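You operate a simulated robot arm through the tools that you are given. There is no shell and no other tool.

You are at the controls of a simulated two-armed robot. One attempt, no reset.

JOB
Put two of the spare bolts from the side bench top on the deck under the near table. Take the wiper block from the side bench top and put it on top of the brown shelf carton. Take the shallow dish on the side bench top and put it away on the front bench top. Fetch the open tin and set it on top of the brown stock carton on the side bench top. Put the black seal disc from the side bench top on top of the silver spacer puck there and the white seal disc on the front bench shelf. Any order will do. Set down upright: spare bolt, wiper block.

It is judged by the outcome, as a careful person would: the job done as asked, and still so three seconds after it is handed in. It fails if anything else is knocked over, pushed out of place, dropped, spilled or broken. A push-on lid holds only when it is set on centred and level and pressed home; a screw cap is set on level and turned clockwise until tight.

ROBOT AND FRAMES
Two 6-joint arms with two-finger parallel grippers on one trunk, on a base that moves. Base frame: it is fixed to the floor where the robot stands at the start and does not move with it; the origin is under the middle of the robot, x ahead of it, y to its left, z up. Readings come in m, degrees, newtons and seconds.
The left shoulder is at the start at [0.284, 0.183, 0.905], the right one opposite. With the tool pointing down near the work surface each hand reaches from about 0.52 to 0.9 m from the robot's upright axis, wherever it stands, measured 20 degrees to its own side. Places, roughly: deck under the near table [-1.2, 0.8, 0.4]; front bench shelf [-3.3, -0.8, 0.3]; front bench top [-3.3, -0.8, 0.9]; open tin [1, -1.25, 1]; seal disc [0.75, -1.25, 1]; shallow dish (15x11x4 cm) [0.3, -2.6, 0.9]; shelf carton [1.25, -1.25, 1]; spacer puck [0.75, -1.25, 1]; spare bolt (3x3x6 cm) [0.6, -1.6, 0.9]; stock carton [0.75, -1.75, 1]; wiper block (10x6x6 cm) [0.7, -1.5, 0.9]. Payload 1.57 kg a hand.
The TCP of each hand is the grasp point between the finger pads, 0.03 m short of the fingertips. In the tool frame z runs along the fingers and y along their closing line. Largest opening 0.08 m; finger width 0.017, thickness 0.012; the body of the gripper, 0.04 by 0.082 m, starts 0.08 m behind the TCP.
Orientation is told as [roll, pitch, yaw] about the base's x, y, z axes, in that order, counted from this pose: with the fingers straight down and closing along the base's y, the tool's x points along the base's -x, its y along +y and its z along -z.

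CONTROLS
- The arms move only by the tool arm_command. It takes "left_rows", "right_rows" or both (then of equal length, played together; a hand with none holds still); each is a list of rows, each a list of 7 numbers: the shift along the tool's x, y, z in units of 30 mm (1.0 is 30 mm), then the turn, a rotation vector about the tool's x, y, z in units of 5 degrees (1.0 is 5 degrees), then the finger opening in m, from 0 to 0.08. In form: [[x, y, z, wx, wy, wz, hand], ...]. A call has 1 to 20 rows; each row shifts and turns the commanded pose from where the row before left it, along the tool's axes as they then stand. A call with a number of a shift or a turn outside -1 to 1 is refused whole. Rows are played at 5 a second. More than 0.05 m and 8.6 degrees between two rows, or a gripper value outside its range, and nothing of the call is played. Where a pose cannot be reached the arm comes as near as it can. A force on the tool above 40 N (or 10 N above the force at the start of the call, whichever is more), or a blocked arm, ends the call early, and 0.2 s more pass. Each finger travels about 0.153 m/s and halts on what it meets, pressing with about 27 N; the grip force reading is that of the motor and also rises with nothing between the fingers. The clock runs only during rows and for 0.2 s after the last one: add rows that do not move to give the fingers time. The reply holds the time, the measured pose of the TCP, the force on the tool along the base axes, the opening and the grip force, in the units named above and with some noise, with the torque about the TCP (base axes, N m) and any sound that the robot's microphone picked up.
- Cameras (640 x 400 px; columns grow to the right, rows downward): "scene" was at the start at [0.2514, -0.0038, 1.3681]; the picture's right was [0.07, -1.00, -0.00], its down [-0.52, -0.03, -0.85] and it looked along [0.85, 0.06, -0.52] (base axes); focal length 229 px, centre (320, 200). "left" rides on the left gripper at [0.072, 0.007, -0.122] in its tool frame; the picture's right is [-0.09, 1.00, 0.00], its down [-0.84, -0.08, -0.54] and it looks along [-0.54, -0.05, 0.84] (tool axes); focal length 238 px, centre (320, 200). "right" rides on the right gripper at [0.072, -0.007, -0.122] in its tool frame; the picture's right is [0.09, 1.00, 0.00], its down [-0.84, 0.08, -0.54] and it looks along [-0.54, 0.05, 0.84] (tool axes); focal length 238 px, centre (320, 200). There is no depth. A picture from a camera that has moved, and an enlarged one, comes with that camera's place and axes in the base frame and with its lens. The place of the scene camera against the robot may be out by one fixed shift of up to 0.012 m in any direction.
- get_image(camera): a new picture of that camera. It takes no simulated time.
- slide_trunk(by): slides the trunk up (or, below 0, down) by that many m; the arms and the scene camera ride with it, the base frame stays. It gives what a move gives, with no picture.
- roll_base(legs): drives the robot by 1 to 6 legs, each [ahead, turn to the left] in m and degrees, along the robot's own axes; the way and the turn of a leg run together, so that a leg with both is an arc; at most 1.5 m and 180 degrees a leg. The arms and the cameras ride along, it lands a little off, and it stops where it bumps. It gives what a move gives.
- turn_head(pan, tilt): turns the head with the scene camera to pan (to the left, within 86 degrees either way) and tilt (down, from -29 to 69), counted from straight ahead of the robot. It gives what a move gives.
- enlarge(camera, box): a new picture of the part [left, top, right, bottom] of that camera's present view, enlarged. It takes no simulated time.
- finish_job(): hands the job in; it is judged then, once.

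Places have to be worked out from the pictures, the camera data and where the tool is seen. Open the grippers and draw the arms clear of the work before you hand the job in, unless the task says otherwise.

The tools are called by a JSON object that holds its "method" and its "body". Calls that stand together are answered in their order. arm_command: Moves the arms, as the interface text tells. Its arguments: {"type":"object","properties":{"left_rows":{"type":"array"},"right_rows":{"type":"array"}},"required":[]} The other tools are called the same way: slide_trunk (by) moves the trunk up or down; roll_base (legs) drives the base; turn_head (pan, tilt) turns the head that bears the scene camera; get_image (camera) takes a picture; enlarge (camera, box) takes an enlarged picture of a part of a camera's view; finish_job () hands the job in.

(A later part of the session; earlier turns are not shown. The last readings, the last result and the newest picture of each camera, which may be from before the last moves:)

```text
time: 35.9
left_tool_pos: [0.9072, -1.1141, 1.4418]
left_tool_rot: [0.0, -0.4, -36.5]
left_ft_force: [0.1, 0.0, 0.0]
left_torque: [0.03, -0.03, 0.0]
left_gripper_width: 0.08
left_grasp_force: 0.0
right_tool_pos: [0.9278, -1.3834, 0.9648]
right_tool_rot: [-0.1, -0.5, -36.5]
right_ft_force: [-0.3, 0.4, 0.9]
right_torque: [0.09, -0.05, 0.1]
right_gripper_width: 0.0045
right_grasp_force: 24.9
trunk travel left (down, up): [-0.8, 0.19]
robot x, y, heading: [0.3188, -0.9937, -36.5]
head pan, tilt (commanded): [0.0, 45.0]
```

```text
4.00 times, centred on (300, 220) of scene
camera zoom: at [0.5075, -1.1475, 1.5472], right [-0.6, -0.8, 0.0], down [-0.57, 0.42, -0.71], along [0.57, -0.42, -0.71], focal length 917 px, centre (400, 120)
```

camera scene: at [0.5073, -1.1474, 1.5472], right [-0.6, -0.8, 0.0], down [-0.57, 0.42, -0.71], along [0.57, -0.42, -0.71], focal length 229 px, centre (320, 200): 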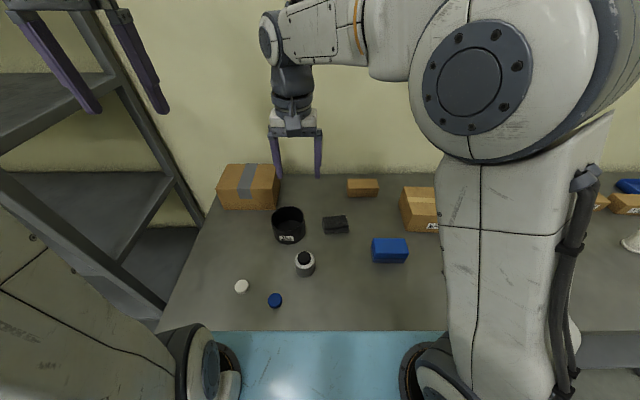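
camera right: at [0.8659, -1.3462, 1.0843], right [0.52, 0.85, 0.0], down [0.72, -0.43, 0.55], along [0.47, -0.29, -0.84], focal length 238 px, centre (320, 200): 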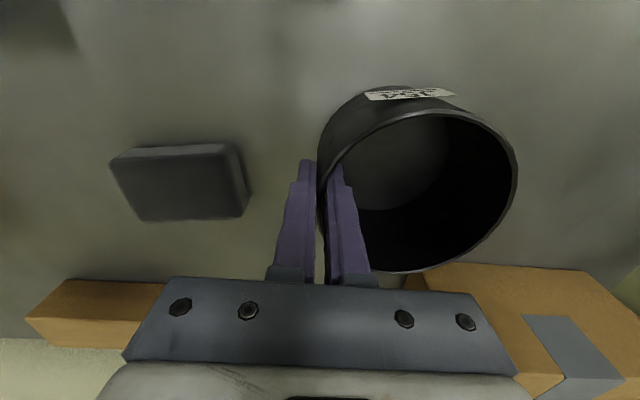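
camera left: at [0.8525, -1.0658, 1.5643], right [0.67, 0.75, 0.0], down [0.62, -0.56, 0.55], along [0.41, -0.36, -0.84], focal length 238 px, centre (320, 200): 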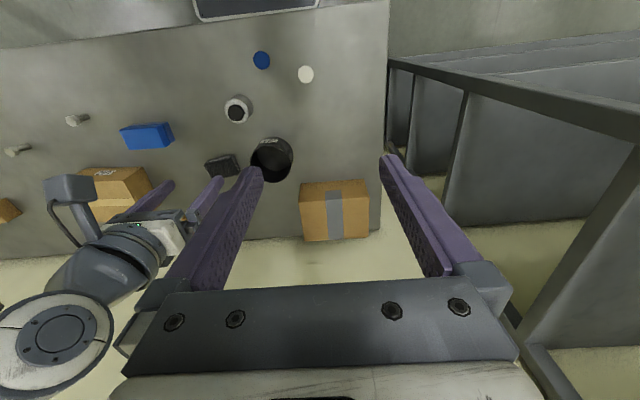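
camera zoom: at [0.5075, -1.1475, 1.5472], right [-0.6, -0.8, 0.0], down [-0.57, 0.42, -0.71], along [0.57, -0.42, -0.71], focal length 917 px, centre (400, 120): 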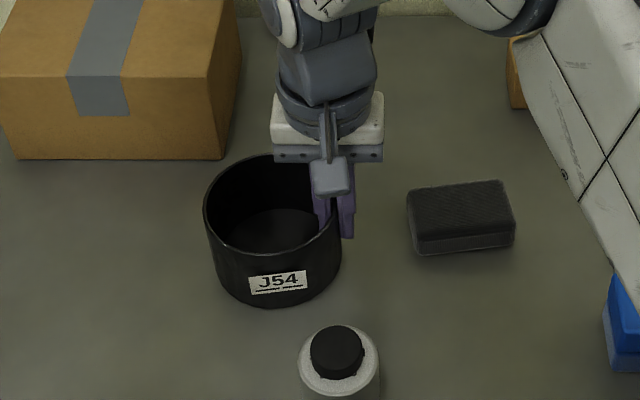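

The tin wall is gripped (4.5 mm wall, 25 N). I lift it 14 cm and look.

{"method": "arm_command", "body": {"right_rows": [[0, 0, -0.3, 0, 0, 0, 0.0], [0, 0, -0.5, 0, 0, 0, 0.0], [0, 0, -0.8, 0, 0, 0, 0.0], [0, 0, -0.8, 0, 0, 0, 0.0], [0, 0, -0.8, 0, 0, 0, 0.0], [0, 0, -0.8, 0, 0, 0, 0.0], [0, 0, -0.8, 0, 0, 0, 0.0], [0, 0, 0, 0, 0, 0, 0.0]]}}

{"method": "get_image", "body": {"camera": "scene"}}

{"method": "get_image", "body": {"camera": "right"}}

```text
time: 37.7
left_tool_pos: [0.9084, -1.1138, 1.4429]
left_tool_rot: [0.2, -0.4, -36.5]
left_ft_force: [0.0, 0.6, 0.0]
left_torque: [0.0, 0.04, -0.03]
left_gripper_width: 0.08
left_grasp_force: 0.1
right_tool_pos: [0.9251, -1.3833, 1.1102]
right_tool_rot: [0.1, -0.5, -36.6]
right_ft_force: [1.3, 0.1, -2.3]
right_torque: [-0.06, 0.08, 0.01]
right_gripper_width: 0.0047
right_grasp_force: 24.8
trunk travel left (down, up): [-0.8, 0.19]
robot x, y, heading: [0.3189, -0.9957, -36.5]
head pan, tilt (commanded): [0.0, 45.0]
```

```text
taken
camera scene: at [0.5075, -1.1475, 1.5472], right [-0.6, -0.8, 0.0], down [-0.57, 0.42, -0.71], along [0.57, -0.42, -0.71], focal length 229 px, centre (320, 200)
```

scene: 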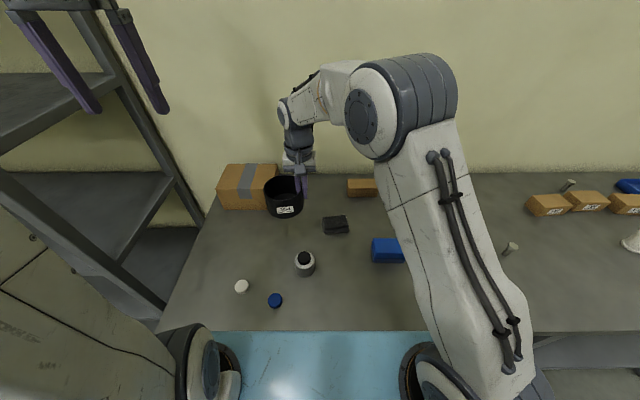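

```text
taken
camera right: at [0.863, -1.3466, 1.231], right [0.52, 0.85, 0.0], down [0.72, -0.43, 0.55], along [0.47, -0.29, -0.84], focal length 238 px, centre (320, 200)
```

right: 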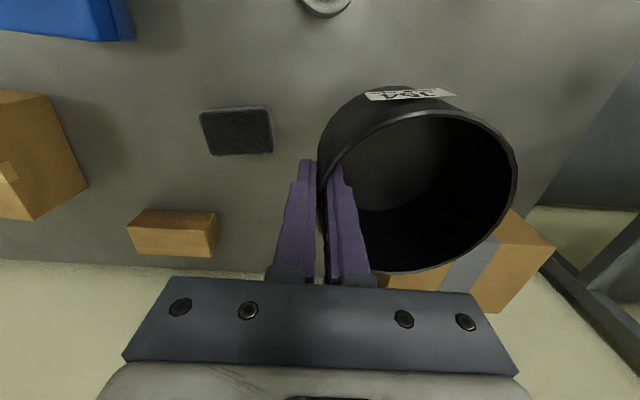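

The tin is held steadily. I carry it to the right toward the stock carton at this height.

{"method": "arm_command", "body": {"right_rows": [[-0.07, -0.6, 0, 0, 0, 0, 0.0], [-0.07, -0.9, 0, 0, 0, 0, 0.0], [-0.07, -0.95, 0, 0, 0, 0, 0.0], [-0.07, -0.95, 0, 0, 0, 0, 0.0], [-0.07, -0.95, 0, 0, 0, 0, 0.0], [-0.07, -0.95, 0, 0, 0, 0, 0.0], [-0.07, -0.95, 0, 0, 0, 0, 0.0], [-0.07, -0.95, 0, 0, 0, 0, 0.0], [-0.07, -0.95, 0, 0, 0, 0, 0.0], [-0.07, -0.95, 0, 0, 0, 0, 0.0], [-0.07, -0.95, 0, 0, 0, 0, 0.0], [-0.07, -0.95, 0, 0, 0, 0, 0.0], [-0.07, -0.95, 0, 0, 0, 0, 0.0], [-0.07, -0.9, 0, 0, 0, 0, 0.0], [-0.07, -0.6, 0, 0, 0, 0, 0.0], [0, 0, 0, 0, 0, 0, 0.0]]}}

{"method": "get_image", "body": {"camera": "scene"}}

{"method": "get_image", "body": {"camera": "right"}}

```text
time: 41.1
left_tool_pos: [0.9084, -1.1141, 1.442]
left_tool_rot: [0.2, -0.4, -36.4]
left_ft_force: [0.2, 0.9, -0.4]
left_torque: [-0.03, 0.01, -0.02]
left_gripper_width: 0.08
left_grasp_force: 0.1
right_tool_pos: [0.7109, -1.7257, 1.1094]
right_tool_rot: [0.0, -0.4, -36.5]
right_ft_force: [-0.1, 0.5, -1.7]
right_torque: [-0.1, 0.07, -0.01]
right_gripper_width: 0.0044
right_grasp_force: 24.2
trunk travel left (down, up): [-0.8, 0.19]
robot x, y, heading: [0.3206, -0.9977, -36.5]
head pan, tilt (commanded): [0.0, 45.0]
```

```text
taken
camera scene: at [0.5074, -1.1478, 1.5472], right [-0.6, -0.8, 0.0], down [-0.57, 0.42, -0.71], along [0.57, -0.42, -0.71], focal length 229 px, centre (320, 200)
```

scene: 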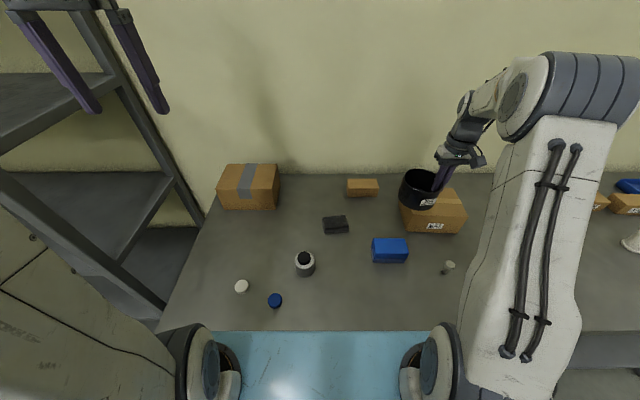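

```text
taken
camera right: at [0.6491, -1.6884, 1.2295], right [0.52, 0.85, 0.0], down [0.72, -0.43, 0.55], along [0.47, -0.28, -0.84], focal length 238 px, centre (320, 200)
```

right: 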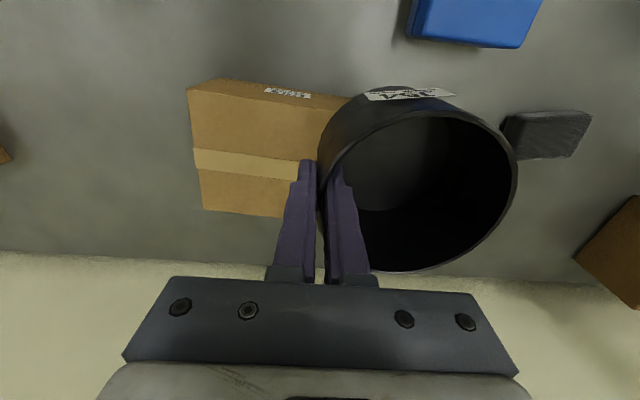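

The stock carton's top centre is about 58 mm ahead of and 97 mm right of where the tin is. I shift the tin over it.

{"method": "arm_command", "body": {"right_rows": [[-0.48, -0.81, 0, 0, 0, 0, 0.0], [-0.48, -0.81, 0, 0, 0, 0, 0.0], [-0.48, -0.81, 0, 0, 0, 0, 0.0], [-0.48, -0.81, 0, 0, 0, 0, 0.0], [0, 0, 0.5, 0, 0, 0, 0.0], [0, 0, 0.5, 0, 0, 0, 0.0], [0, 0, 0, 0, 0, 0, 0.0]]}}

{"method": "get_image", "body": {"camera": "right"}}

{"method": "enlarge", "body": {"camera": "scene", "box": [370, 140, 530, 260]}}

{"method": "enlarge", "body": {"camera": "left", "box": [0, 80, 240, 240]}}

```text
time: 42.7
left_tool_pos: [0.9082, -1.1156, 1.4415]
left_tool_rot: [0.1, -0.4, -36.5]
left_ft_force: [-0.5, 0.2, 0.2]
left_torque: [0.02, -0.02, 0.02]
left_gripper_width: 0.08
left_grasp_force: 0.2
right_tool_pos: [0.7013, -1.8392, 1.0792]
right_tool_rot: [0.0, -0.4, -36.5]
right_ft_force: [-0.5, -0.3, -1.8]
right_torque: [-0.08, 0.07, 0.02]
right_gripper_width: 0.0041
right_grasp_force: 24.9
trunk travel left (down, up): [-0.8, 0.19]
robot x, y, heading: [0.3155, -0.9994, -36.6]
head pan, tilt (commanded): [0.0, 45.0]
```

```text
taken
camera right: at [0.6388, -1.8021, 1.1998], right [0.52, 0.85, 0.0], down [0.72, -0.43, 0.55], along [0.47, -0.28, -0.84], focal length 238 px, centre (320, 200)
```

right: 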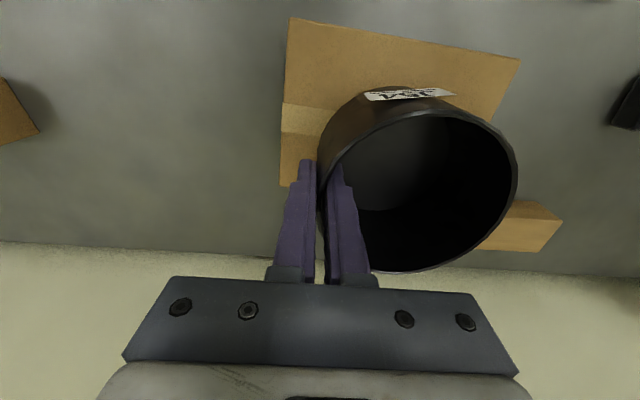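

```text
3.33 times, centred on (450, 200) of scene
camera zoom: at [0.5075, -1.1478, 1.5472], right [-0.6, -0.8, 0.0], down [-0.57, 0.42, -0.71], along [0.57, -0.42, -0.71], focal length 764 px, centre (-113, 200)
```

zoom: 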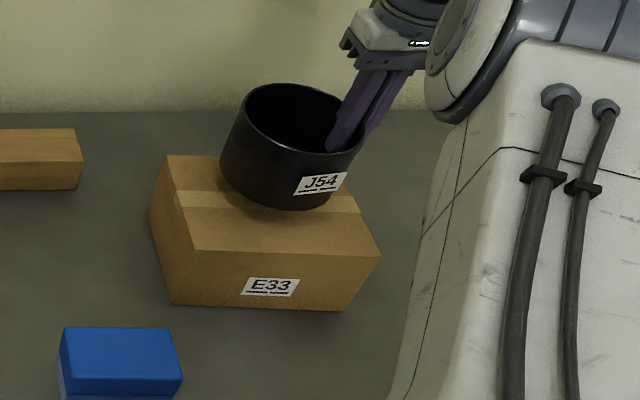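

```text
2.50 times, centred on (120, 160) of left
camera zoom: at [0.8527, -1.0663, 1.5642], right [0.67, 0.75, 0.0], down [0.62, -0.56, 0.55], along [0.41, -0.36, -0.84], focal length 596 px, centre (820, 300)
```

zoom: 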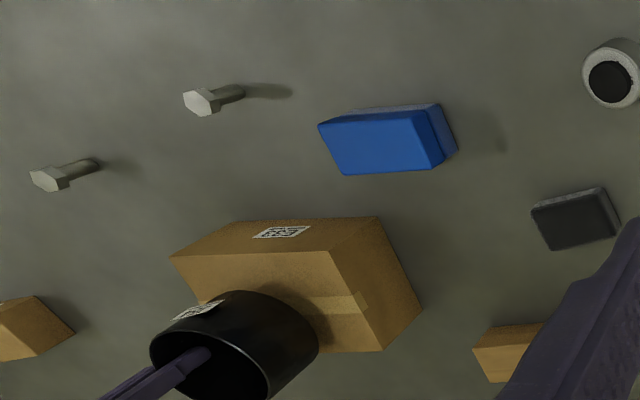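

Alignment is within ~4 mm of the carton centre. I lower in small steps until contact.

{"method": "arm_command", "body": {"right_rows": [[0.12, 0, 0.15, 0, 0, 0, 0.0], [0, 0, 0.15, 0, 0, 0, 0.0], [0, 0, 0.1, 0, 0, 0, 0.0], [0, 0, 0.1, 0, 0, 0, 0.0], [0, 0, 0, 0, 0, 0, 0.0]]}}

{"method": "enlarge", "body": {"camera": "scene", "box": [370, 140, 530, 260]}}

```text
time: 43.9
left_tool_pos: [0.9066, -1.1151, 1.4423]
left_tool_rot: [0.0, -0.4, -36.6]
left_ft_force: [-0.1, 0.1, 1.1]
left_torque: [0.0, 0.0, -0.01]
left_gripper_width: 0.08
left_grasp_force: 0.2
right_tool_pos: [0.6978, -1.8367, 1.0642]
right_tool_rot: [0.0, -0.5, -36.5]
right_ft_force: [0.5, -0.7, -2.5]
right_torque: [-0.1, 0.09, 0.01]
right_gripper_width: 0.0043
right_grasp_force: 24.7
trunk travel left (down, up): [-0.8, 0.19]
robot x, y, heading: [0.3229, -0.9955, -36.7]
head pan, tilt (commanded): [0.0, 45.0]
```

```text
3.33 times, centred on (450, 200) of scene
camera zoom: at [0.5075, -1.1477, 1.5472], right [-0.6, -0.8, 0.0], down [-0.57, 0.42, -0.71], along [0.57, -0.42, -0.71], focal length 764 px, centre (-113, 200)
```

zoom: 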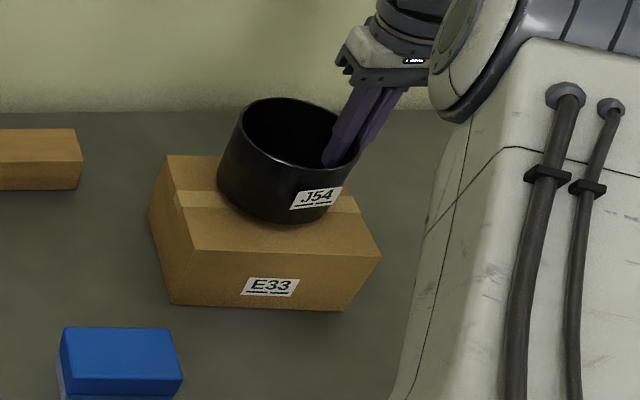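

Not yet touching. I continue down in 1.5–3 mm steps watching the force.

{"method": "arm_command", "body": {"right_rows": [[0, 0, 0.1, 0, 0, 0, 0.0], [0, 0, 0.1, 0, 0, 0, 0.0], [0, 0, 0, 0, 0, 0, 0.0]]}}

{"method": "arm_command", "body": {"right_rows": [[0, 0, 0.06, 0, 0, 0, 0.0], [0, 0, 0.06, 0, 0, 0, 0.0], [0, 0, 0, 0, 0, 0, 0.0]]}}

```text
time: 44.7
left_tool_pos: [0.9082, -1.1153, 1.4415]
left_tool_rot: [0.1, -0.4, -36.5]
left_ft_force: [-0.4, 0.2, -0.2]
left_torque: [-0.01, -0.02, 0.02]
left_gripper_width: 0.0801
left_grasp_force: 0.0
right_tool_pos: [0.6978, -1.8371, 1.0578]
right_tool_rot: [0.1, -0.3, -36.5]
right_ft_force: [0.7, 0.2, -2.8]
right_torque: [-0.08, 0.1, 0.02]
right_gripper_width: 0.0045
right_grasp_force: 25.1
trunk travel left (down, up): [-0.8, 0.19]
robot x, y, heading: [0.3183, -0.9961, -36.6]
head pan, tilt (commanded): [0.0, 45.0]
```

```text
time: 45.5
left_tool_pos: [0.9077, -1.1156, 1.4409]
left_tool_rot: [0.1, -0.4, -36.5]
left_ft_force: [0.2, 0.4, 0.5]
left_torque: [0.01, -0.01, 0.01]
left_gripper_width: 0.08
left_grasp_force: 0.1
right_tool_pos: [0.6987, -1.8377, 1.0544]
right_tool_rot: [0.0, -0.4, -36.4]
right_ft_force: [0.6, 0.6, -2.0]
right_torque: [-0.1, 0.05, -0.01]
right_gripper_width: 0.0044
right_grasp_force: 24.5
trunk travel left (down, up): [-0.8, 0.19]
robot x, y, heading: [0.3186, -0.9965, -36.5]
head pan, tilt (commanded): [0.0, 45.0]
```

Still free; a few more small steps down.

{"method": "arm_command", "body": {"right_rows": [[0, 0, 0.06, 0, 0, 0, 0.0], [0, 0, 0, 0, 0, 0, 0.0]]}}

{"method": "arm_command", "body": {"right_rows": [[0, 0, 0.06, 0, 0, 0, 0.0], [0, 0, 0, 0, 0, 0, 0.0]]}}

{"method": "enlarge", "body": {"camera": "scene", "box": [390, 150, 490, 240]}}

```text
time: 46.1
left_tool_pos: [0.9074, -1.1137, 1.4433]
left_tool_rot: [0.0, -0.5, -36.5]
left_ft_force: [0.6, 0.2, 0.2]
left_torque: [-0.02, 0.02, -0.01]
left_gripper_width: 0.0799
left_grasp_force: 0.0
right_tool_pos: [0.6988, -1.8381, 1.0525]
right_tool_rot: [0.0, -0.5, -36.5]
right_ft_force: [1.2, 2.3, 4.4]
right_torque: [0.47, 0.1, -0.03]
right_gripper_width: 0.0045
right_grasp_force: 25.0
trunk travel left (down, up): [-0.8, 0.19]
robot x, y, heading: [0.3216, -0.9948, -36.6]
head pan, tilt (commanded): [0.0, 45.0]
```

```text
time: 46.7
left_tool_pos: [0.908, -1.1136, 1.4418]
left_tool_rot: [0.0, -0.6, -36.5]
left_ft_force: [0.1, 0.3, 0.0]
left_torque: [0.04, 0.02, 0.03]
left_gripper_width: 0.08
left_grasp_force: 0.1
right_tool_pos: [0.6982, -1.8377, 1.0526]
right_tool_rot: [0.0, -0.6, -36.4]
right_ft_force: [-0.3, 1.6, 15.4]
right_torque: [0.74, 0.3, 0.05]
right_gripper_width: 0.0046
right_grasp_force: 25.3
trunk travel left (down, up): [-0.8, 0.19]
robot x, y, heading: [0.3176, -0.9934, -36.5]
head pan, tilt (commanded): [0.0, 45.0]
```

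```text
4.44 times, centred on (440, 195) of scene
camera zoom: at [0.5071, -1.1467, 1.5475], right [-0.6, -0.8, 0.0], down [-0.57, 0.42, -0.71], along [0.57, -0.42, -0.71], focal length 1019 px, centre (-213, 222)
```

zoom: 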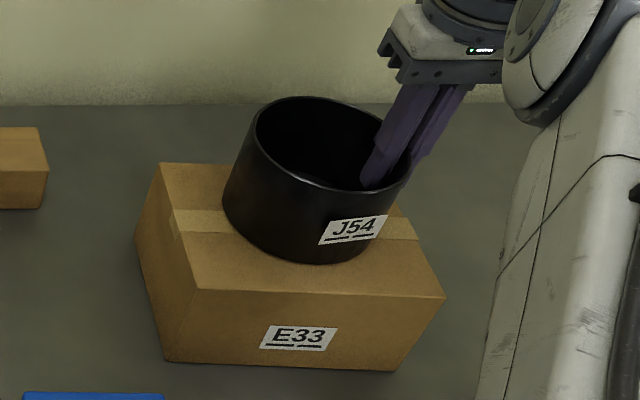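

The tin rests on the carton (15 N). I ease off, open modestly and lift straight out.

{"method": "arm_command", "body": {"right_rows": [[0, 0, -0.05, 0, 0, 0, 0.0], [0, 0, 0, 0, 0, 0, 0.02], [0, 0, 0, 0, 0, 0, 0.035], [0, 0, 0, 0, 0, 0, 0.035], [0, 0, -0.5, 0, 0, 0, 0.035], [0, 0, -0.9, 0, 0, 0, 0.035], [0, 0, -0.9, 0, 0, 0, 0.035], [0, 0, -0.9, 0, 0, 0, 0.035], [0, 0, -0.9, 0, 0, 0, 0.035], [0, 0, 0, 0, 0, 0, 0.035]]}}

{"method": "get_image", "body": {"camera": "right"}}

{"method": "get_image", "body": {"camera": "scene"}}

```text
time: 48.9
left_tool_pos: [0.9079, -1.1146, 1.4423]
left_tool_rot: [0.1, -0.4, -36.5]
left_ft_force: [-0.4, -0.7, -0.7]
left_torque: [0.0, -0.05, 0.01]
left_gripper_width: 0.08
left_grasp_force: 0.0
right_tool_pos: [0.6978, -1.8357, 1.1786]
right_tool_rot: [0.0, -0.4, -36.5]
right_ft_force: [0.6, 0.2, -0.2]
right_torque: [-0.01, 0.0, -0.02]
right_gripper_width: 0.0346
right_grasp_force: 0.1
trunk travel left (down, up): [-0.8, 0.19]
robot x, y, heading: [0.3185, -0.9969, -36.2]
head pan, tilt (commanded): [0.0, 45.0]
```

```text
taken
camera right: at [0.6355, -1.7994, 1.2982], right [0.52, 0.85, 0.0], down [0.72, -0.43, 0.55], along [0.47, -0.29, -0.84], focal length 238 px, centre (320, 200)
```

right: 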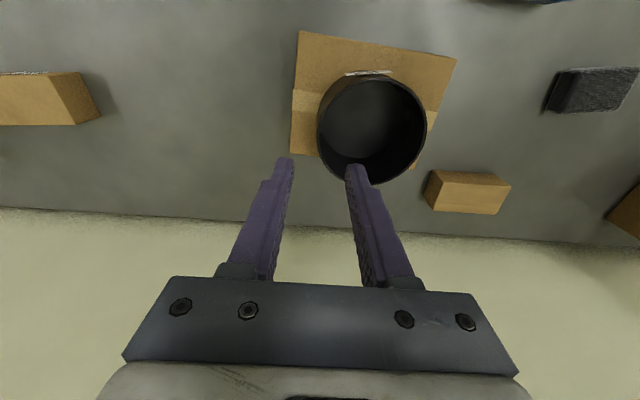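

```text
taken
camera scene: at [0.5074, -1.1476, 1.5472], right [-0.6, -0.8, 0.0], down [-0.57, 0.42, -0.71], along [0.57, -0.42, -0.71], focal length 229 px, centre (320, 200)
```

scene: 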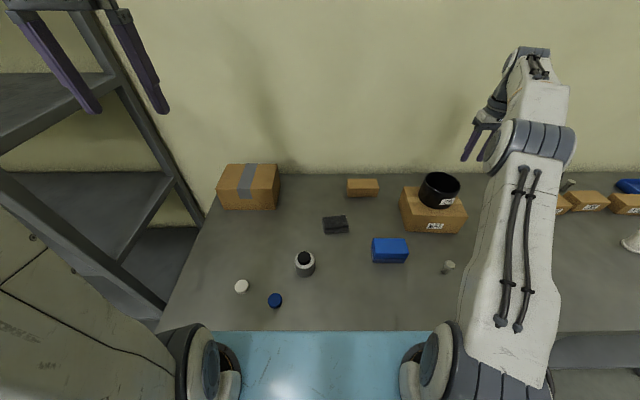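

The tin stands on carton E33. Next the wiper block, at about (0.633, -0.22) in the robot frame: I move the right arm aside and bring the left hand over the block.

{"method": "arm_command", "body": {"left_rows": [[-0.19, -0.99, 0.6, 0, 0, 0, 0.08], [-0.19, -0.99, 0.6, 0, 0, 0, 0.08], [-0.19, -0.99, 0.6, 0, 0, 0, 0.08], [-0.19, -0.99, 0.6, 0, 0, 0, 0.08], [-0.19, -0.99, 0.6, 0, 0, 0, 0.08], [-0.19, -0.99, 0.6, 0, 0, 0, 0.08], [-0.19, -0.99, 0.6, 0, 0, 0, 0.08], [-0.19, -0.99, 0.6, 0, 0, 0, 0.08], [-0.19, -0.99, 0.6, 0, 0, 0, 0.08], [-0.19, -0.99, 0.6, 0, 0, 0, 0.08], [-0.19, -0.99, 0.6, 0, 0, 0, 0.08], [-0.19, -0.99, 0.6, 0, 0, 0, 0.08], [-0.19, -0.99, 0.6, 0, 0, 0, 0.08], [-0.19, -0.99, 0.6, 0, 0, 0, 0.08], [-0.19, -0.99, 0.6, 0, 0, 0, 0.08], [-0.19, -0.99, 0.6, 0, 0, 0, 0.08]], "right_rows": [[0.31, -0.25, -0.1, 0, 0, 0, 0.035], [0.31, -0.25, -0.1, 0, 0, 0, 0.035], [0.31, -0.25, -0.1, 0, 0, 0, 0.035], [0.31, -0.25, -0.1, 0, 0, 0, 0.035], [0.31, -0.25, -0.1, 0, 0, 0, 0.035], [0.31, -0.25, -0.1, 0, 0, 0, 0.035], [0.31, -0.25, -0.1, 0, 0, 0, 0.035], [0.31, -0.25, -0.1, 0, 0, 0, 0.035], [0.31, -0.25, -0.1, 0, 0, 0, 0.035], [0.31, -0.25, -0.1, 0, 0, 0, 0.035], [0.31, -0.25, -0.1, 0, 0, 0, 0.035], [0.31, -0.25, -0.1, 0, 0, 0, 0.035], [0.31, -0.25, -0.1, 0, 0, 0, 0.035], [0.31, -0.25, -0.1, 0, 0, 0, 0.035], [0.31, -0.25, -0.1, 0, 0, 0, 0.035], [0.31, -0.25, -0.1, 0, 0, 0, 0.035]]}}

{"method": "get_image", "body": {"camera": "scene"}}

{"method": "get_image", "body": {"camera": "left"}}

```text
time: 52.3
left_tool_pos: [0.701, -1.5538, 1.1508]
left_tool_rot: [0.0, -0.6, -36.4]
left_ft_force: [-0.7, -0.3, -0.1]
left_torque: [-0.03, 0.0, -0.02]
left_gripper_width: 0.0803
left_grasp_force: 0.0
right_tool_pos: [0.5049, -1.8453, 1.2237]
right_tool_rot: [0.0, -0.5, -36.5]
right_ft_force: [1.0, 0.5, -0.3]
right_torque: [0.04, -0.02, 0.0]
right_gripper_width: 0.0349
right_grasp_force: 0.1
trunk travel left (down, up): [-0.8, 0.19]
robot x, y, heading: [0.318, -0.9964, -36.5]
head pan, tilt (commanded): [0.0, 45.0]
```

```text
taken
camera scene: at [0.5075, -1.1476, 1.5472], right [-0.6, -0.8, 0.0], down [-0.57, 0.42, -0.71], along [0.57, -0.42, -0.71], focal length 229 px, centre (320, 200)
```

scene: 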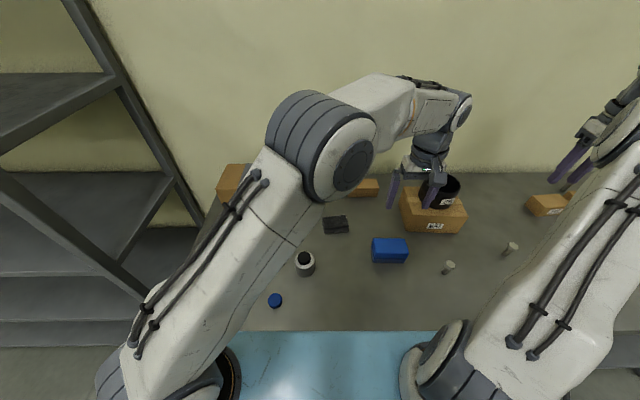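

```text
taken
camera left: at [0.6461, -1.5048, 1.2739], right [0.67, 0.75, 0.0], down [0.62, -0.56, 0.55], along [0.41, -0.36, -0.84], focal length 238 px, centre (320, 200)
```

left: 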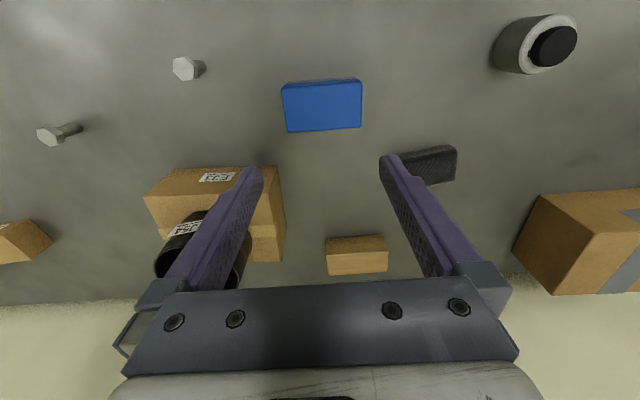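

The block is almost exactly under the left hand (9 mm back, 5 mm left). I correct and turn the hand 90° so the fingers close across its 6 cm width.

{"method": "arm_command", "body": {"left_rows": [[0.29, 0.15, 0, 0, 0, 0, 0.08], [0, 0, 0, 0, 0, 1, 0.08], [0, 0, 0, 0, 0, 1, 0.08], [0, 0, 0, 0, 0, 1, 0.08], [0, 0, 0, 0, 0, 1, 0.08], [0, 0, 0, 0, 0, 1, 0.08], [0, 0, 0, 0, 0, 1, 0.08], [0, 0, 0, 0, 0, 1, 0.08], [0, 0, 0, 0, 0, 1, 0.08], [0, 0, 0, 0, 0, 1, 0.08], [0, 0, 0, 0, 0, 1, 0.08], [0, 0, 0, 0, 0, 1, 0.08], [0, 0, 0, 0, 0, 1, 0.08], [0, 0, 0, 0, 0, 1, 0.08], [0, 0, 0, 0, 0, 1, 0.08], [0, 0, 0, 0, 0, 1, 0.08], [0, 0, 0, 0, 0, 1, 0.08], [0, 0, 0, 0, 0, 1, 0.08], [0, 0, 0, 0, 0, 1, 0.08], [0, 0, 0, 0, 0, 0, 0.08]]}}

{"method": "get_image", "body": {"camera": "left"}}

{"method": "get_image", "body": {"camera": "scene"}}

```text
time: 56.5
left_tool_pos: [0.6948, -1.5434, 1.1544]
left_tool_rot: [0.4, 0.1, -126.5]
left_ft_force: [0.1, 0.4, 0.5]
left_torque: [0.02, -0.01, 0.01]
left_gripper_width: 0.0801
left_grasp_force: 0.0
right_tool_pos: [0.5054, -1.846, 1.2229]
right_tool_rot: [0.0, -0.4, -36.4]
right_ft_force: [-0.2, -0.5, 0.1]
right_torque: [-0.03, -0.03, 0.0]
right_gripper_width: 0.035
right_grasp_force: 0.0
trunk travel left (down, up): [-0.8, 0.19]
robot x, y, heading: [0.3194, -0.9984, -36.6]
head pan, tilt (commanded): [0.0, 45.0]
```

```text
taken
camera left: at [0.742, -1.489, 1.2768], right [0.74, -0.67, 0.01], down [-0.56, -0.62, 0.54], along [-0.36, -0.41, -0.84], focal length 238 px, centre (320, 200)
```

left: 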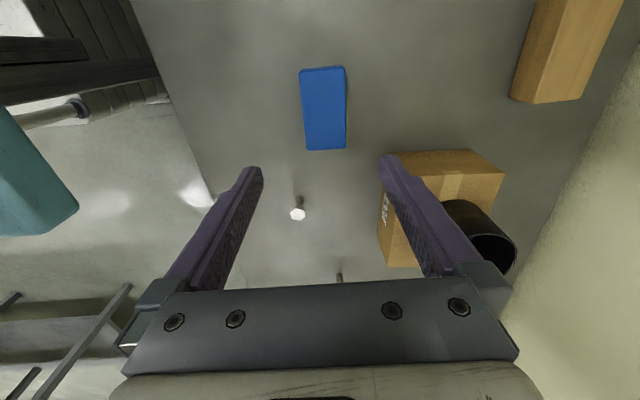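

```text
taken
camera scene: at [0.5074, -1.1477, 1.5472], right [-0.6, -0.8, 0.0], down [-0.57, 0.42, -0.71], along [0.57, -0.42, -0.71], focal length 229 px, centre (320, 200)
```

scene: 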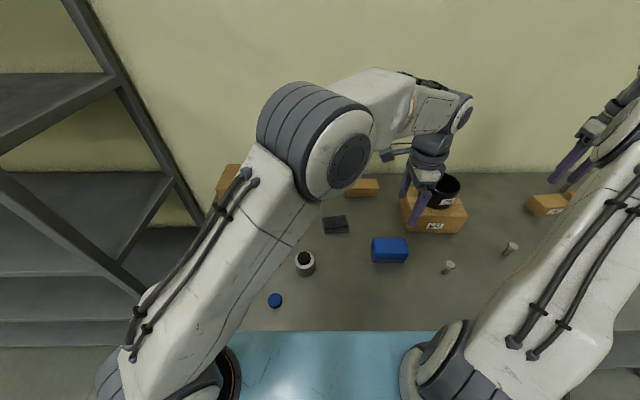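

Fingers now straddle the block front-to-back. I apply the small correction and lower most of the way.

{"method": "arm_command", "body": {"left_rows": [[0.2, 0.2, 0.5, 0, 0, 0, 0.08], [0, 0, 0.9, 0, 0, 0, 0.08], [0, 0, 0.9, 0, 0, 0, 0.08], [0, 0, 0.9, 0, 0, 0, 0.08], [0, 0, 0.9, 0, 0, 0, 0.08], [0, 0, 0.9, 0, 0, 0, 0.08], [0, 0, 0, 0, 0, 0, 0.08]]}}

{"method": "get_image", "body": {"camera": "left"}}

{"method": "enlarge", "body": {"camera": "scene", "box": [340, 170, 500, 290]}}

```text
time: 58.1
left_tool_pos: [0.7033, -1.5414, 1.0033]
left_tool_rot: [0.3, 0.1, -126.6]
left_ft_force: [-0.1, -0.2, -0.7]
left_torque: [0.01, -0.01, 0.02]
left_gripper_width: 0.0798
left_grasp_force: 0.1
right_tool_pos: [0.5048, -1.8454, 1.2228]
right_tool_rot: [0.0, -0.3, -36.4]
right_ft_force: [0.0, 0.2, 0.7]
right_torque: [0.03, 0.0, -0.03]
right_gripper_width: 0.0348
right_grasp_force: 0.1
trunk travel left (down, up): [-0.8, 0.19]
robot x, y, heading: [0.3207, -1.0, -36.6]
head pan, tilt (commanded): [0.0, 45.0]
```

```text
taken
camera left: at [0.7512, -1.488, 1.126], right [0.75, -0.67, 0.01], down [-0.56, -0.62, 0.54], along [-0.36, -0.41, -0.84], focal length 238 px, centre (320, 200)
```

left: 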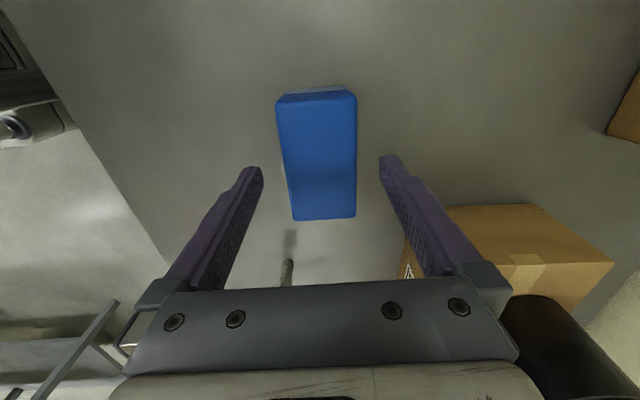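

```text
3.33 times, centred on (420, 230) of scene
camera zoom: at [0.5074, -1.1479, 1.5472], right [-0.6, -0.8, 0.0], down [-0.57, 0.42, -0.71], along [0.57, -0.42, -0.71], focal length 764 px, centre (-13, 100)
```

zoom: 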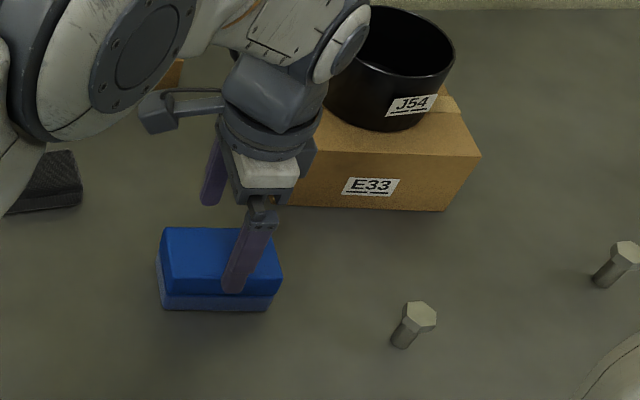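

The block is centred between the fingers. I lower 57 mm and close.

{"method": "arm_command", "body": {"left_rows": [[-0.1, 0, 0.6, 0, 0, 0, 0.08], [0, 0, 0.7, 0, 0, 0, 0.08], [0, 0, 0.6, 0, 0, 0, 0.08], [0, 0, 0, 0, 0, 0, 0.08], [0, 0, 0, 0, 0, 0, 0.05], [0, 0, 0, 0, 0, 0, 0.04], [0, 0, 0, 0, 0, 0, 0.04], [0, 0, 0, 0, 0, 0, 0.04]]}}

{"method": "get_image", "body": {"camera": "left"}}

```text
time: 59.9
left_tool_pos: [0.7014, -1.5457, 0.9469]
left_tool_rot: [0.4, 0.1, -126.5]
left_ft_force: [-0.5, -0.6, -0.6]
left_torque: [-0.05, 0.09, 0.01]
left_gripper_width: 0.0558
left_grasp_force: 26.8
right_tool_pos: [0.5062, -1.8455, 1.2231]
right_tool_rot: [0.0, -0.5, -36.4]
right_ft_force: [0.5, 0.9, 0.5]
right_torque: [0.02, 0.01, -0.03]
right_gripper_width: 0.035
right_grasp_force: 0.0
trunk travel left (down, up): [-0.8, 0.19]
robot x, y, heading: [0.317, -0.9958, -36.6]
head pan, tilt (commanded): [0.0, 45.0]
```

```text
taken
camera left: at [0.7482, -1.4905, 1.0701], right [0.75, -0.67, 0.01], down [-0.56, -0.62, 0.54], along [-0.36, -0.41, -0.84], focal length 238 px, centre (320, 200)
```

left: 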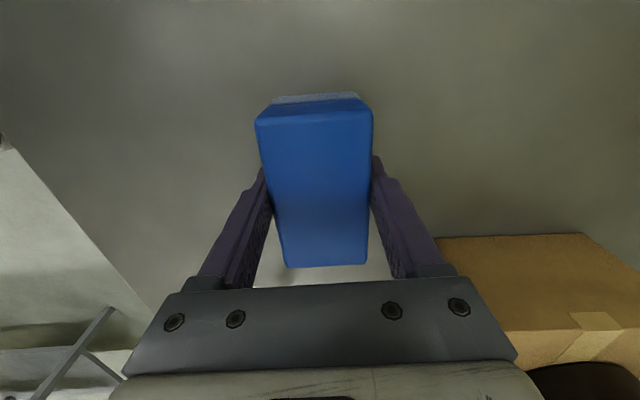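

The wiper block is held (0.056 m). I lift it 16 cm and carry it leftwards toward the shelf carton.

{"method": "arm_command", "body": {"left_rows": [[0, 0, -0.5, 0, 0, 0, 0.04], [0, 0, -0.9, 0, 0, 0, 0.04], [0, 0, -0.9, 0, 0, 0, 0.04], [0, 0, -0.9, 0, 0, 0, 0.04], [0, 0, -0.9, 0, 0, 0, 0.04], [0, 0, -0.9, 0, 0, 0, 0.04], [0, 0, -0.5, 0, 0, 0, 0.04], [0.9, 0.2, 0, 0, 0, 0, 0.04], [0.98, 0.2, 0, 0, 0, 0, 0.04], [0.98, 0.2, 0, 0, 0, 0, 0.04], [0.98, 0.2, 0, 0, 0, 0, 0.04], [0.98, 0.2, 0, 0, 0, 0, 0.04], [0.98, 0.2, 0, 0, 0, 0, 0.04], [0.98, 0.2, 0, 0, 0, 0, 0.04], [0.98, 0.2, 0, 0, 0, 0, 0.04], [0.98, 0.2, 0, 0, 0, 0, 0.04], [0.98, 0.2, 0, 0, 0, 0, 0.04], [0.98, 0.2, 0, 0, 0, 0, 0.04], [0.9, 0.2, 0, 0, 0, 0, 0.04], [0, 0, 0, 0, 0, 0, 0.04]]}}

{"method": "get_image", "body": {"camera": "left"}}

{"method": "get_image", "body": {"camera": "scene"}}

```text
time: 64.1
left_tool_pos: [0.968, -1.307, 1.1128]
left_tool_rot: [0.3, 0.2, -126.4]
left_ft_force: [0.0, -0.5, -0.6]
left_torque: [-0.01, -0.02, 0.02]
left_gripper_width: 0.0556
left_grasp_force: 27.2
right_tool_pos: [0.5048, -1.8454, 1.2224]
right_tool_rot: [0.0, -0.4, -36.5]
right_ft_force: [0.5, -0.4, -0.8]
right_torque: [0.01, -0.01, -0.05]
right_gripper_width: 0.0349
right_grasp_force: 0.0
trunk travel left (down, up): [-0.8, 0.19]
robot x, y, heading: [0.3205, -0.9963, -36.8]
head pan, tilt (commanded): [0.0, 45.0]
```

```text
taken
camera left: at [1.0135, -1.2525, 1.2371], right [0.75, -0.67, 0.01], down [-0.56, -0.62, 0.54], along [-0.36, -0.41, -0.84], focal length 238 px, centre (320, 200)
```

left: 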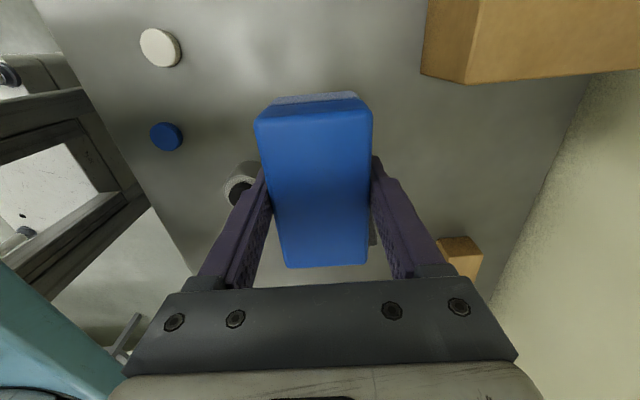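

```text
taken
camera scene: at [0.5076, -1.1476, 1.5472], right [-0.6, -0.8, 0.0], down [-0.57, 0.42, -0.71], along [0.57, -0.42, -0.71], focal length 229 px, centre (320, 200)
```

scene: 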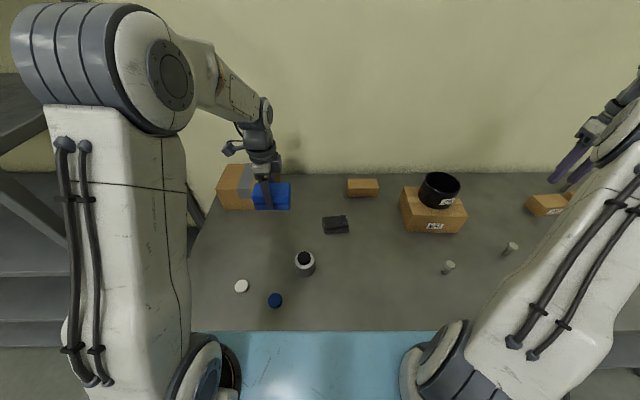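

The carton's front-right top corner is at (0.836, 0.171), so its centre is about (0.911, 0.266). I carry the block forward-left over it.

{"method": "arm_command", "body": {"left_rows": [[0.6, 0.8, 0, 0, 0, 0, 0.04], [0.6, 0.95, 0, 0, 0, 0, 0.04], [0.6, 0.95, 0, 0, 0, 0, 0.04], [0.6, 0.95, 0, 0, 0, 0, 0.04], [0.6, 0.95, 0, 0, 0, 0, 0.04], [0.6, 0.95, 0, 0, 0, 0, 0.04], [0.6, 0.95, 0, 0, 0, 0, 0.04], [0, 0, 0, 0, 0, 0, 0.04], [0, 0, 0, 0, 0, 0, 0.04]]}}

{"method": "get_image", "body": {"camera": "left"}}

{"method": "enlarge", "body": {"camera": "scene", "box": [170, 90, 330, 220]}}

```text
time: 66.1
left_tool_pos: [1.1837, -1.3165, 1.1095]
left_tool_rot: [0.4, 0.1, -126.5]
left_ft_force: [-0.3, -1.7, -1.9]
left_torque: [0.0, 0.03, -0.03]
left_gripper_width: 0.0558
left_grasp_force: 27.2
left hand out of reach, approached as far as the arm can: row 7
right_tool_pos: [0.5052, -1.8462, 1.2234]
right_tool_rot: [0.1, -0.5, -36.5]
right_ft_force: [-1.0, -0.3, 1.0]
right_torque: [0.03, 0.01, 0.0]
right_gripper_width: 0.035
right_grasp_force: 0.1
trunk travel left (down, up): [-0.8, 0.19]
robot x, y, heading: [0.3197, -0.9934, -36.6]
head pan, tilt (commanded): [0.0, 45.0]
```

```text
taken
camera left: at [1.2319, -1.262, 1.2338], right [0.75, -0.67, 0.01], down [-0.56, -0.62, 0.54], along [-0.36, -0.41, -0.84], focal length 238 px, centre (320, 200)
```

left: 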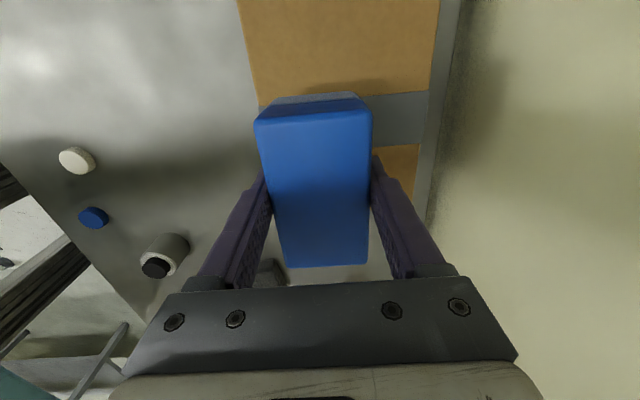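

```text
3.08 times, centred on (250, 155) of scene
camera zoom: at [0.5076, -1.1477, 1.5472], right [-0.6, -0.8, 0.0], down [-0.57, 0.42, -0.71], along [0.57, -0.42, -0.71], focal length 705 px, centre (535, 338)
```

zoom: 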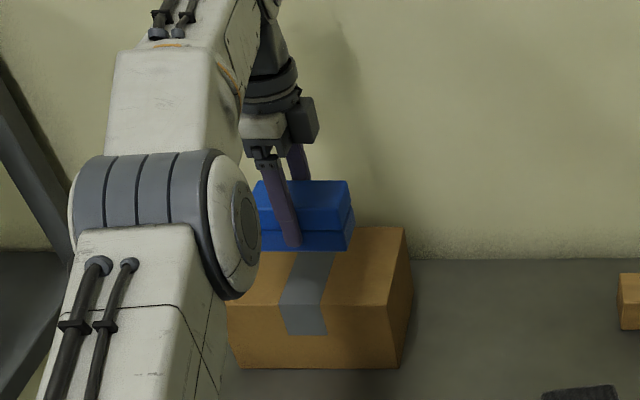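

The arm reached X≈0.886 (its limit here), which already leaves the block fully on the carton; reach improves as it goes down. I shift 8 mm left and lower toward the carton top.

{"method": "arm_command", "body": {"left_rows": [[0.27, 0, 0.3, 0, 0, 0, 0.04], [0, 0, 0.5, 0, 0, 0, 0.04], [0, 0, 0.5, 0, 0, 0, 0.04], [0, 0, 0, 0, 0, 0, 0.04], [0, 0, 0, 0, 0, 0, 0.04]]}}

{"method": "get_image", "body": {"camera": "left"}}

{"method": "enlarge", "body": {"camera": "scene", "box": [190, 110, 310, 220]}}

```text
time: 67.3
left_tool_pos: [1.1905, -1.3099, 1.0717]
left_tool_rot: [0.4, 0.0, -126.5]
left_ft_force: [0.1, -0.8, -1.0]
left_torque: [-0.02, 0.03, 0.01]
left_gripper_width: 0.0558
left_grasp_force: 26.8
right_tool_pos: [0.5046, -1.8445, 1.2233]
right_tool_rot: [0.1, -0.4, -36.5]
right_ft_force: [0.1, -0.7, -0.2]
right_torque: [-0.01, 0.04, -0.01]
right_gripper_width: 0.0352
right_grasp_force: 0.1
trunk travel left (down, up): [-0.8, 0.19]
robot x, y, heading: [0.3218, -0.9915, -36.6]
head pan, tilt (commanded): [0.0, 45.0]
```

```text
taken
camera left: at [1.2371, -1.2544, 1.1963], right [0.75, -0.67, 0.01], down [-0.56, -0.62, 0.54], along [-0.36, -0.41, -0.84], focal length 238 px, centre (320, 200)
```

left: 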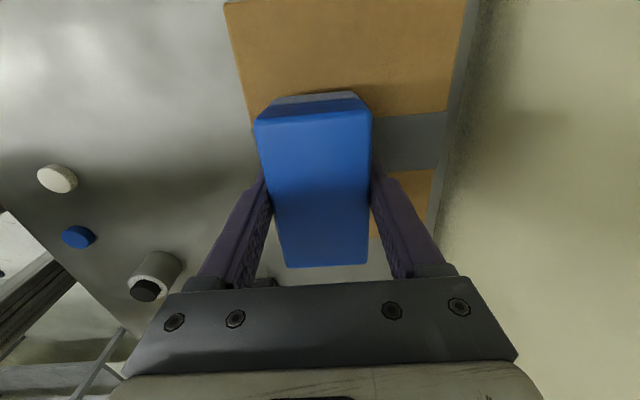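

```text
3.64 times, centred on (250, 165) of scene
camera zoom: at [0.5075, -1.1477, 1.5472], right [-0.6, -0.8, 0.0], down [-0.57, 0.42, -0.71], along [0.57, -0.42, -0.71], focal length 834 px, centre (574, 327)
```

zoom: 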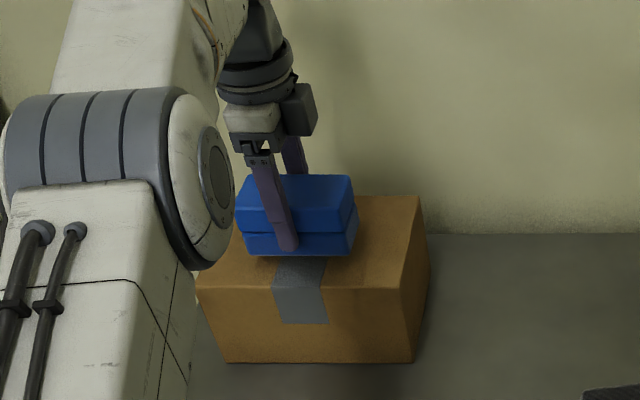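

I move a further 12 mm forward and lower in small steps.

{"method": "arm_command", "body": {"left_rows": [[0, 0.4, 0.1, 0, 0, 0, 0.04], [0, 0, 0.1, 0, 0, 0, 0.04], [0, 0, 0.1, 0, 0, 0, 0.04], [0, 0, 0.1, 0, 0, 0, 0.04], [0, 0, 0, 0, 0, 0, 0.04]]}}

{"method": "arm_command", "body": {"left_rows": [[0, 0, 0.07, 0, 0, 0, 0.04], [0, 0, 0, 0, 0, 0, 0.04]]}}

{"method": "arm_command", "body": {"left_rows": [[0, 0, 0.07, 0, 0, 0, 0.04], [0, 0, 0, 0, 0, 0, 0.04]]}}

```text
time: 68.5
left_tool_pos: [1.1965, -1.3131, 1.059]
left_tool_rot: [0.4, 0.1, -126.5]
left_ft_force: [-0.7, 0.2, -0.7]
left_torque: [-0.02, -0.04, 0.03]
left_gripper_width: 0.0554
left_grasp_force: 27.6
left hand out of reach, approached as far as the arm can: row 1
right_tool_pos: [0.5047, -1.8452, 1.2241]
right_tool_rot: [0.0, -0.4, -36.5]
right_ft_force: [0.4, 0.1, -0.4]
right_torque: [-0.02, -0.02, -0.01]
right_gripper_width: 0.035
right_grasp_force: 0.0
trunk travel left (down, up): [-0.8, 0.19]
robot x, y, heading: [0.32, -0.9969, -36.5]
head pan, tilt (commanded): [0.0, 45.0]
```

```text
time: 69.1
left_tool_pos: [1.1949, -1.3121, 1.0572]
left_tool_rot: [0.5, 0.1, -126.5]
left_ft_force: [0.2, 0.0, -1.0]
left_torque: [-0.01, -0.02, 0.0]
left_gripper_width: 0.0557
left_grasp_force: 26.9
right_tool_pos: [0.5064, -1.8452, 1.2224]
right_tool_rot: [-0.1, -0.4, -36.5]
right_ft_force: [0.1, 0.2, 0.5]
right_torque: [0.01, 0.02, 0.0]
right_gripper_width: 0.0351
right_grasp_force: 0.0
trunk travel left (down, up): [-0.8, 0.19]
robot x, y, heading: [0.3176, -0.9974, -36.6]
head pan, tilt (commanded): [0.0, 45.0]
```

```text
time: 69.7
left_tool_pos: [1.1951, -1.3118, 1.0577]
left_tool_rot: [0.5, 0.2, -126.5]
left_ft_force: [-0.9, 0.5, 6.7]
left_torque: [0.07, 0.33, -0.05]
left_gripper_width: 0.0554
left_grasp_force: 26.9
right_tool_pos: [0.5048, -1.8455, 1.2237]
right_tool_rot: [0.1, -0.5, -36.5]
right_ft_force: [0.2, -0.1, 1.2]
right_torque: [0.03, -0.04, 0.03]
right_gripper_width: 0.0348
right_grasp_force: 0.0
trunk travel left (down, up): [-0.8, 0.19]
robot x, y, heading: [0.3167, -0.9956, -36.6]
head pan, tilt (commanded): [0.0, 45.0]
```

Contact has begun (6.7 N). One more 1.5 mm step to seat it, then I check.

{"method": "arm_command", "body": {"left_rows": [[0, 0, 0.05, 0, 0, 0, 0.04], [0, 0, 0, 0, 0, 0, 0.04]]}}

{"method": "enlarge", "body": {"camera": "scene", "box": [190, 110, 310, 220]}}

{"method": "get_image", "body": {"camera": "left"}}

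```text
time: 70.3
left_tool_pos: [1.1962, -1.3122, 1.0561]
left_tool_rot: [0.6, 0.2, -126.5]
left_ft_force: [-3.8, 2.6, 16.5]
left_torque: [0.25, 0.7, -0.09]
left_gripper_width: 0.0556
left_grasp_force: 26.0
right_tool_pos: [0.5036, -1.8457, 1.224]
right_tool_rot: [0.1, -0.5, -36.5]
right_ft_force: [-0.4, -0.7, 0.4]
right_torque: [0.0, 0.0, -0.01]
right_gripper_width: 0.0351
right_grasp_force: 0.1
trunk travel left (down, up): [-0.8, 0.19]
robot x, y, heading: [0.3151, -0.9969, -36.7]
head pan, tilt (commanded): [0.0, 45.0]
```

```text
3.64 times, centred on (250, 165) of scene
camera zoom: at [0.5063, -1.1472, 1.5476], right [-0.6, -0.8, 0.0], down [-0.57, 0.42, -0.71], along [0.57, -0.42, -0.71], focal length 834 px, centre (574, 327)
```

zoom: 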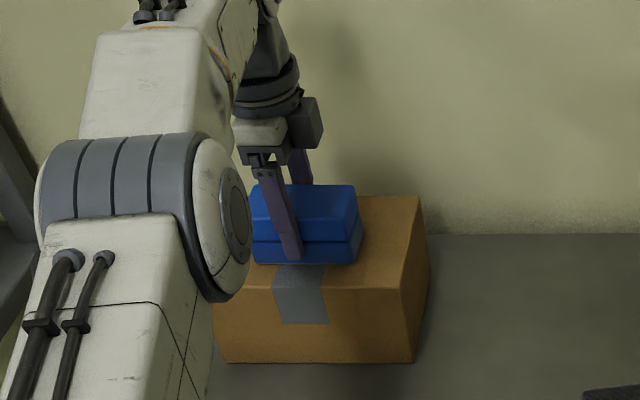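

```text
taken
camera left: at [1.2425, -1.258, 1.1799], right [0.75, -0.67, 0.01], down [-0.57, -0.62, 0.54], along [-0.35, -0.41, -0.84], focal length 238 px, centre (320, 200)
```

left: 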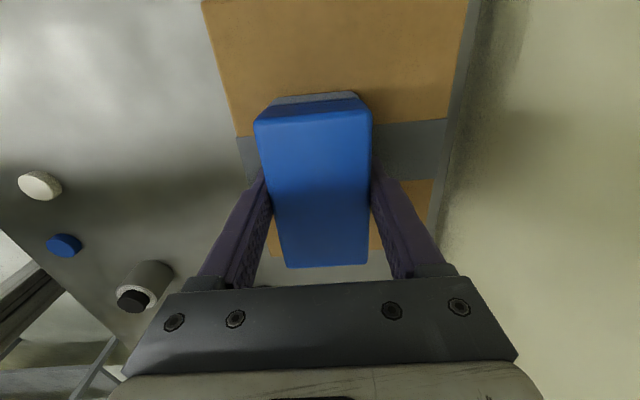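

The block stands squarely on the carton. I ease off, open the hand, and rise straight up with the trunk (so the arm at its reach limit doesn't pull back).

{"method": "arm_command", "body": {"left_rows": [[0, 0, -0.05, 0, 0, 0, 0.04], [0, 0, 0, 0, 0, 0, 0.065], [0, 0, 0, 0, 0, 0, 0.08], [0, 0, 0, 0, 0, 0, 0.08], [0, 0, 0, 0, 0, 0, 0.08]]}}

{"method": "slide_trunk", "body": {"by": 0.12}}

{"method": "get_image", "body": {"camera": "left"}}

{"method": "get_image", "body": {"camera": "scene"}}

```text
time: 71.5
left_tool_pos: [1.1951, -1.3128, 1.0554]
left_tool_rot: [0.3, 0.1, -126.5]
left_ft_force: [0.1, -0.1, -0.1]
left_torque: [0.01, 0.02, -0.03]
left_gripper_width: 0.0802
left_grasp_force: 0.0
right_tool_pos: [0.504, -1.8445, 1.2229]
right_tool_rot: [0.0, -0.4, -36.5]
right_ft_force: [-0.7, -0.1, 0.1]
right_torque: [0.03, 0.0, 0.0]
right_gripper_width: 0.035
right_grasp_force: 0.0
trunk travel left (down, up): [-0.8, 0.19]
robot x, y, heading: [0.318, -0.995, -36.2]
head pan, tilt (commanded): [0.0, 45.0]
```

```text
time: 73.0
left_tool_pos: [1.1963, -1.312, 1.1759]
left_tool_rot: [0.4, 0.1, -126.5]
left_ft_force: [0.3, -0.1, 0.0]
left_torque: [-0.02, -0.04, -0.01]
left_gripper_width: 0.0799
left_grasp_force: 0.1
right_tool_pos: [0.505, -1.8447, 1.3427]
right_tool_rot: [-0.1, -0.2, -36.5]
right_ft_force: [0.0, -0.2, 0.4]
right_torque: [0.0, 0.01, 0.0]
right_gripper_width: 0.0351
right_grasp_force: 0.0
trunk travel left (down, up): [-0.92, 0.07]
robot x, y, heading: [0.3187, -0.9969, -36.7]
head pan, tilt (commanded): [0.0, 45.0]
```

```text
taken
camera left: at [1.2429, -1.2585, 1.2986], right [0.75, -0.67, 0.01], down [-0.56, -0.62, 0.54], along [-0.36, -0.41, -0.84], focal length 238 px, centre (320, 200)
```

left: 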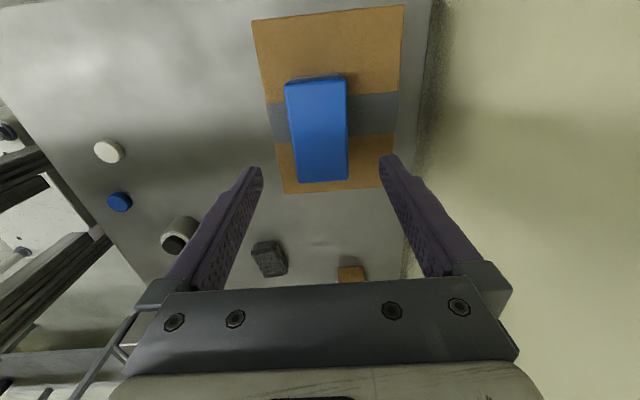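

```text
taken
camera scene: at [0.5076, -1.1478, 1.6671], right [-0.6, -0.8, 0.0], down [-0.57, 0.42, -0.71], along [0.57, -0.42, -0.71], focal length 229 px, centre (320, 200)
```

scene: 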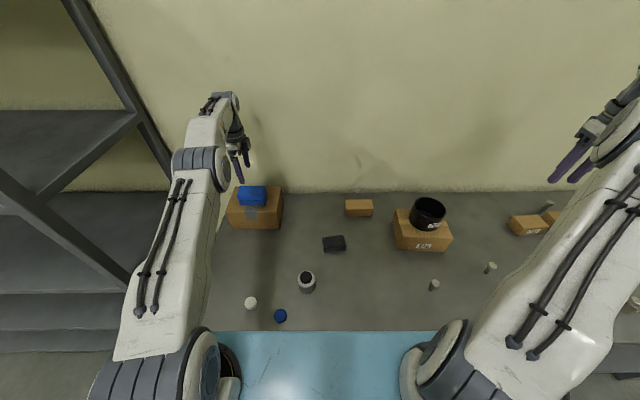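

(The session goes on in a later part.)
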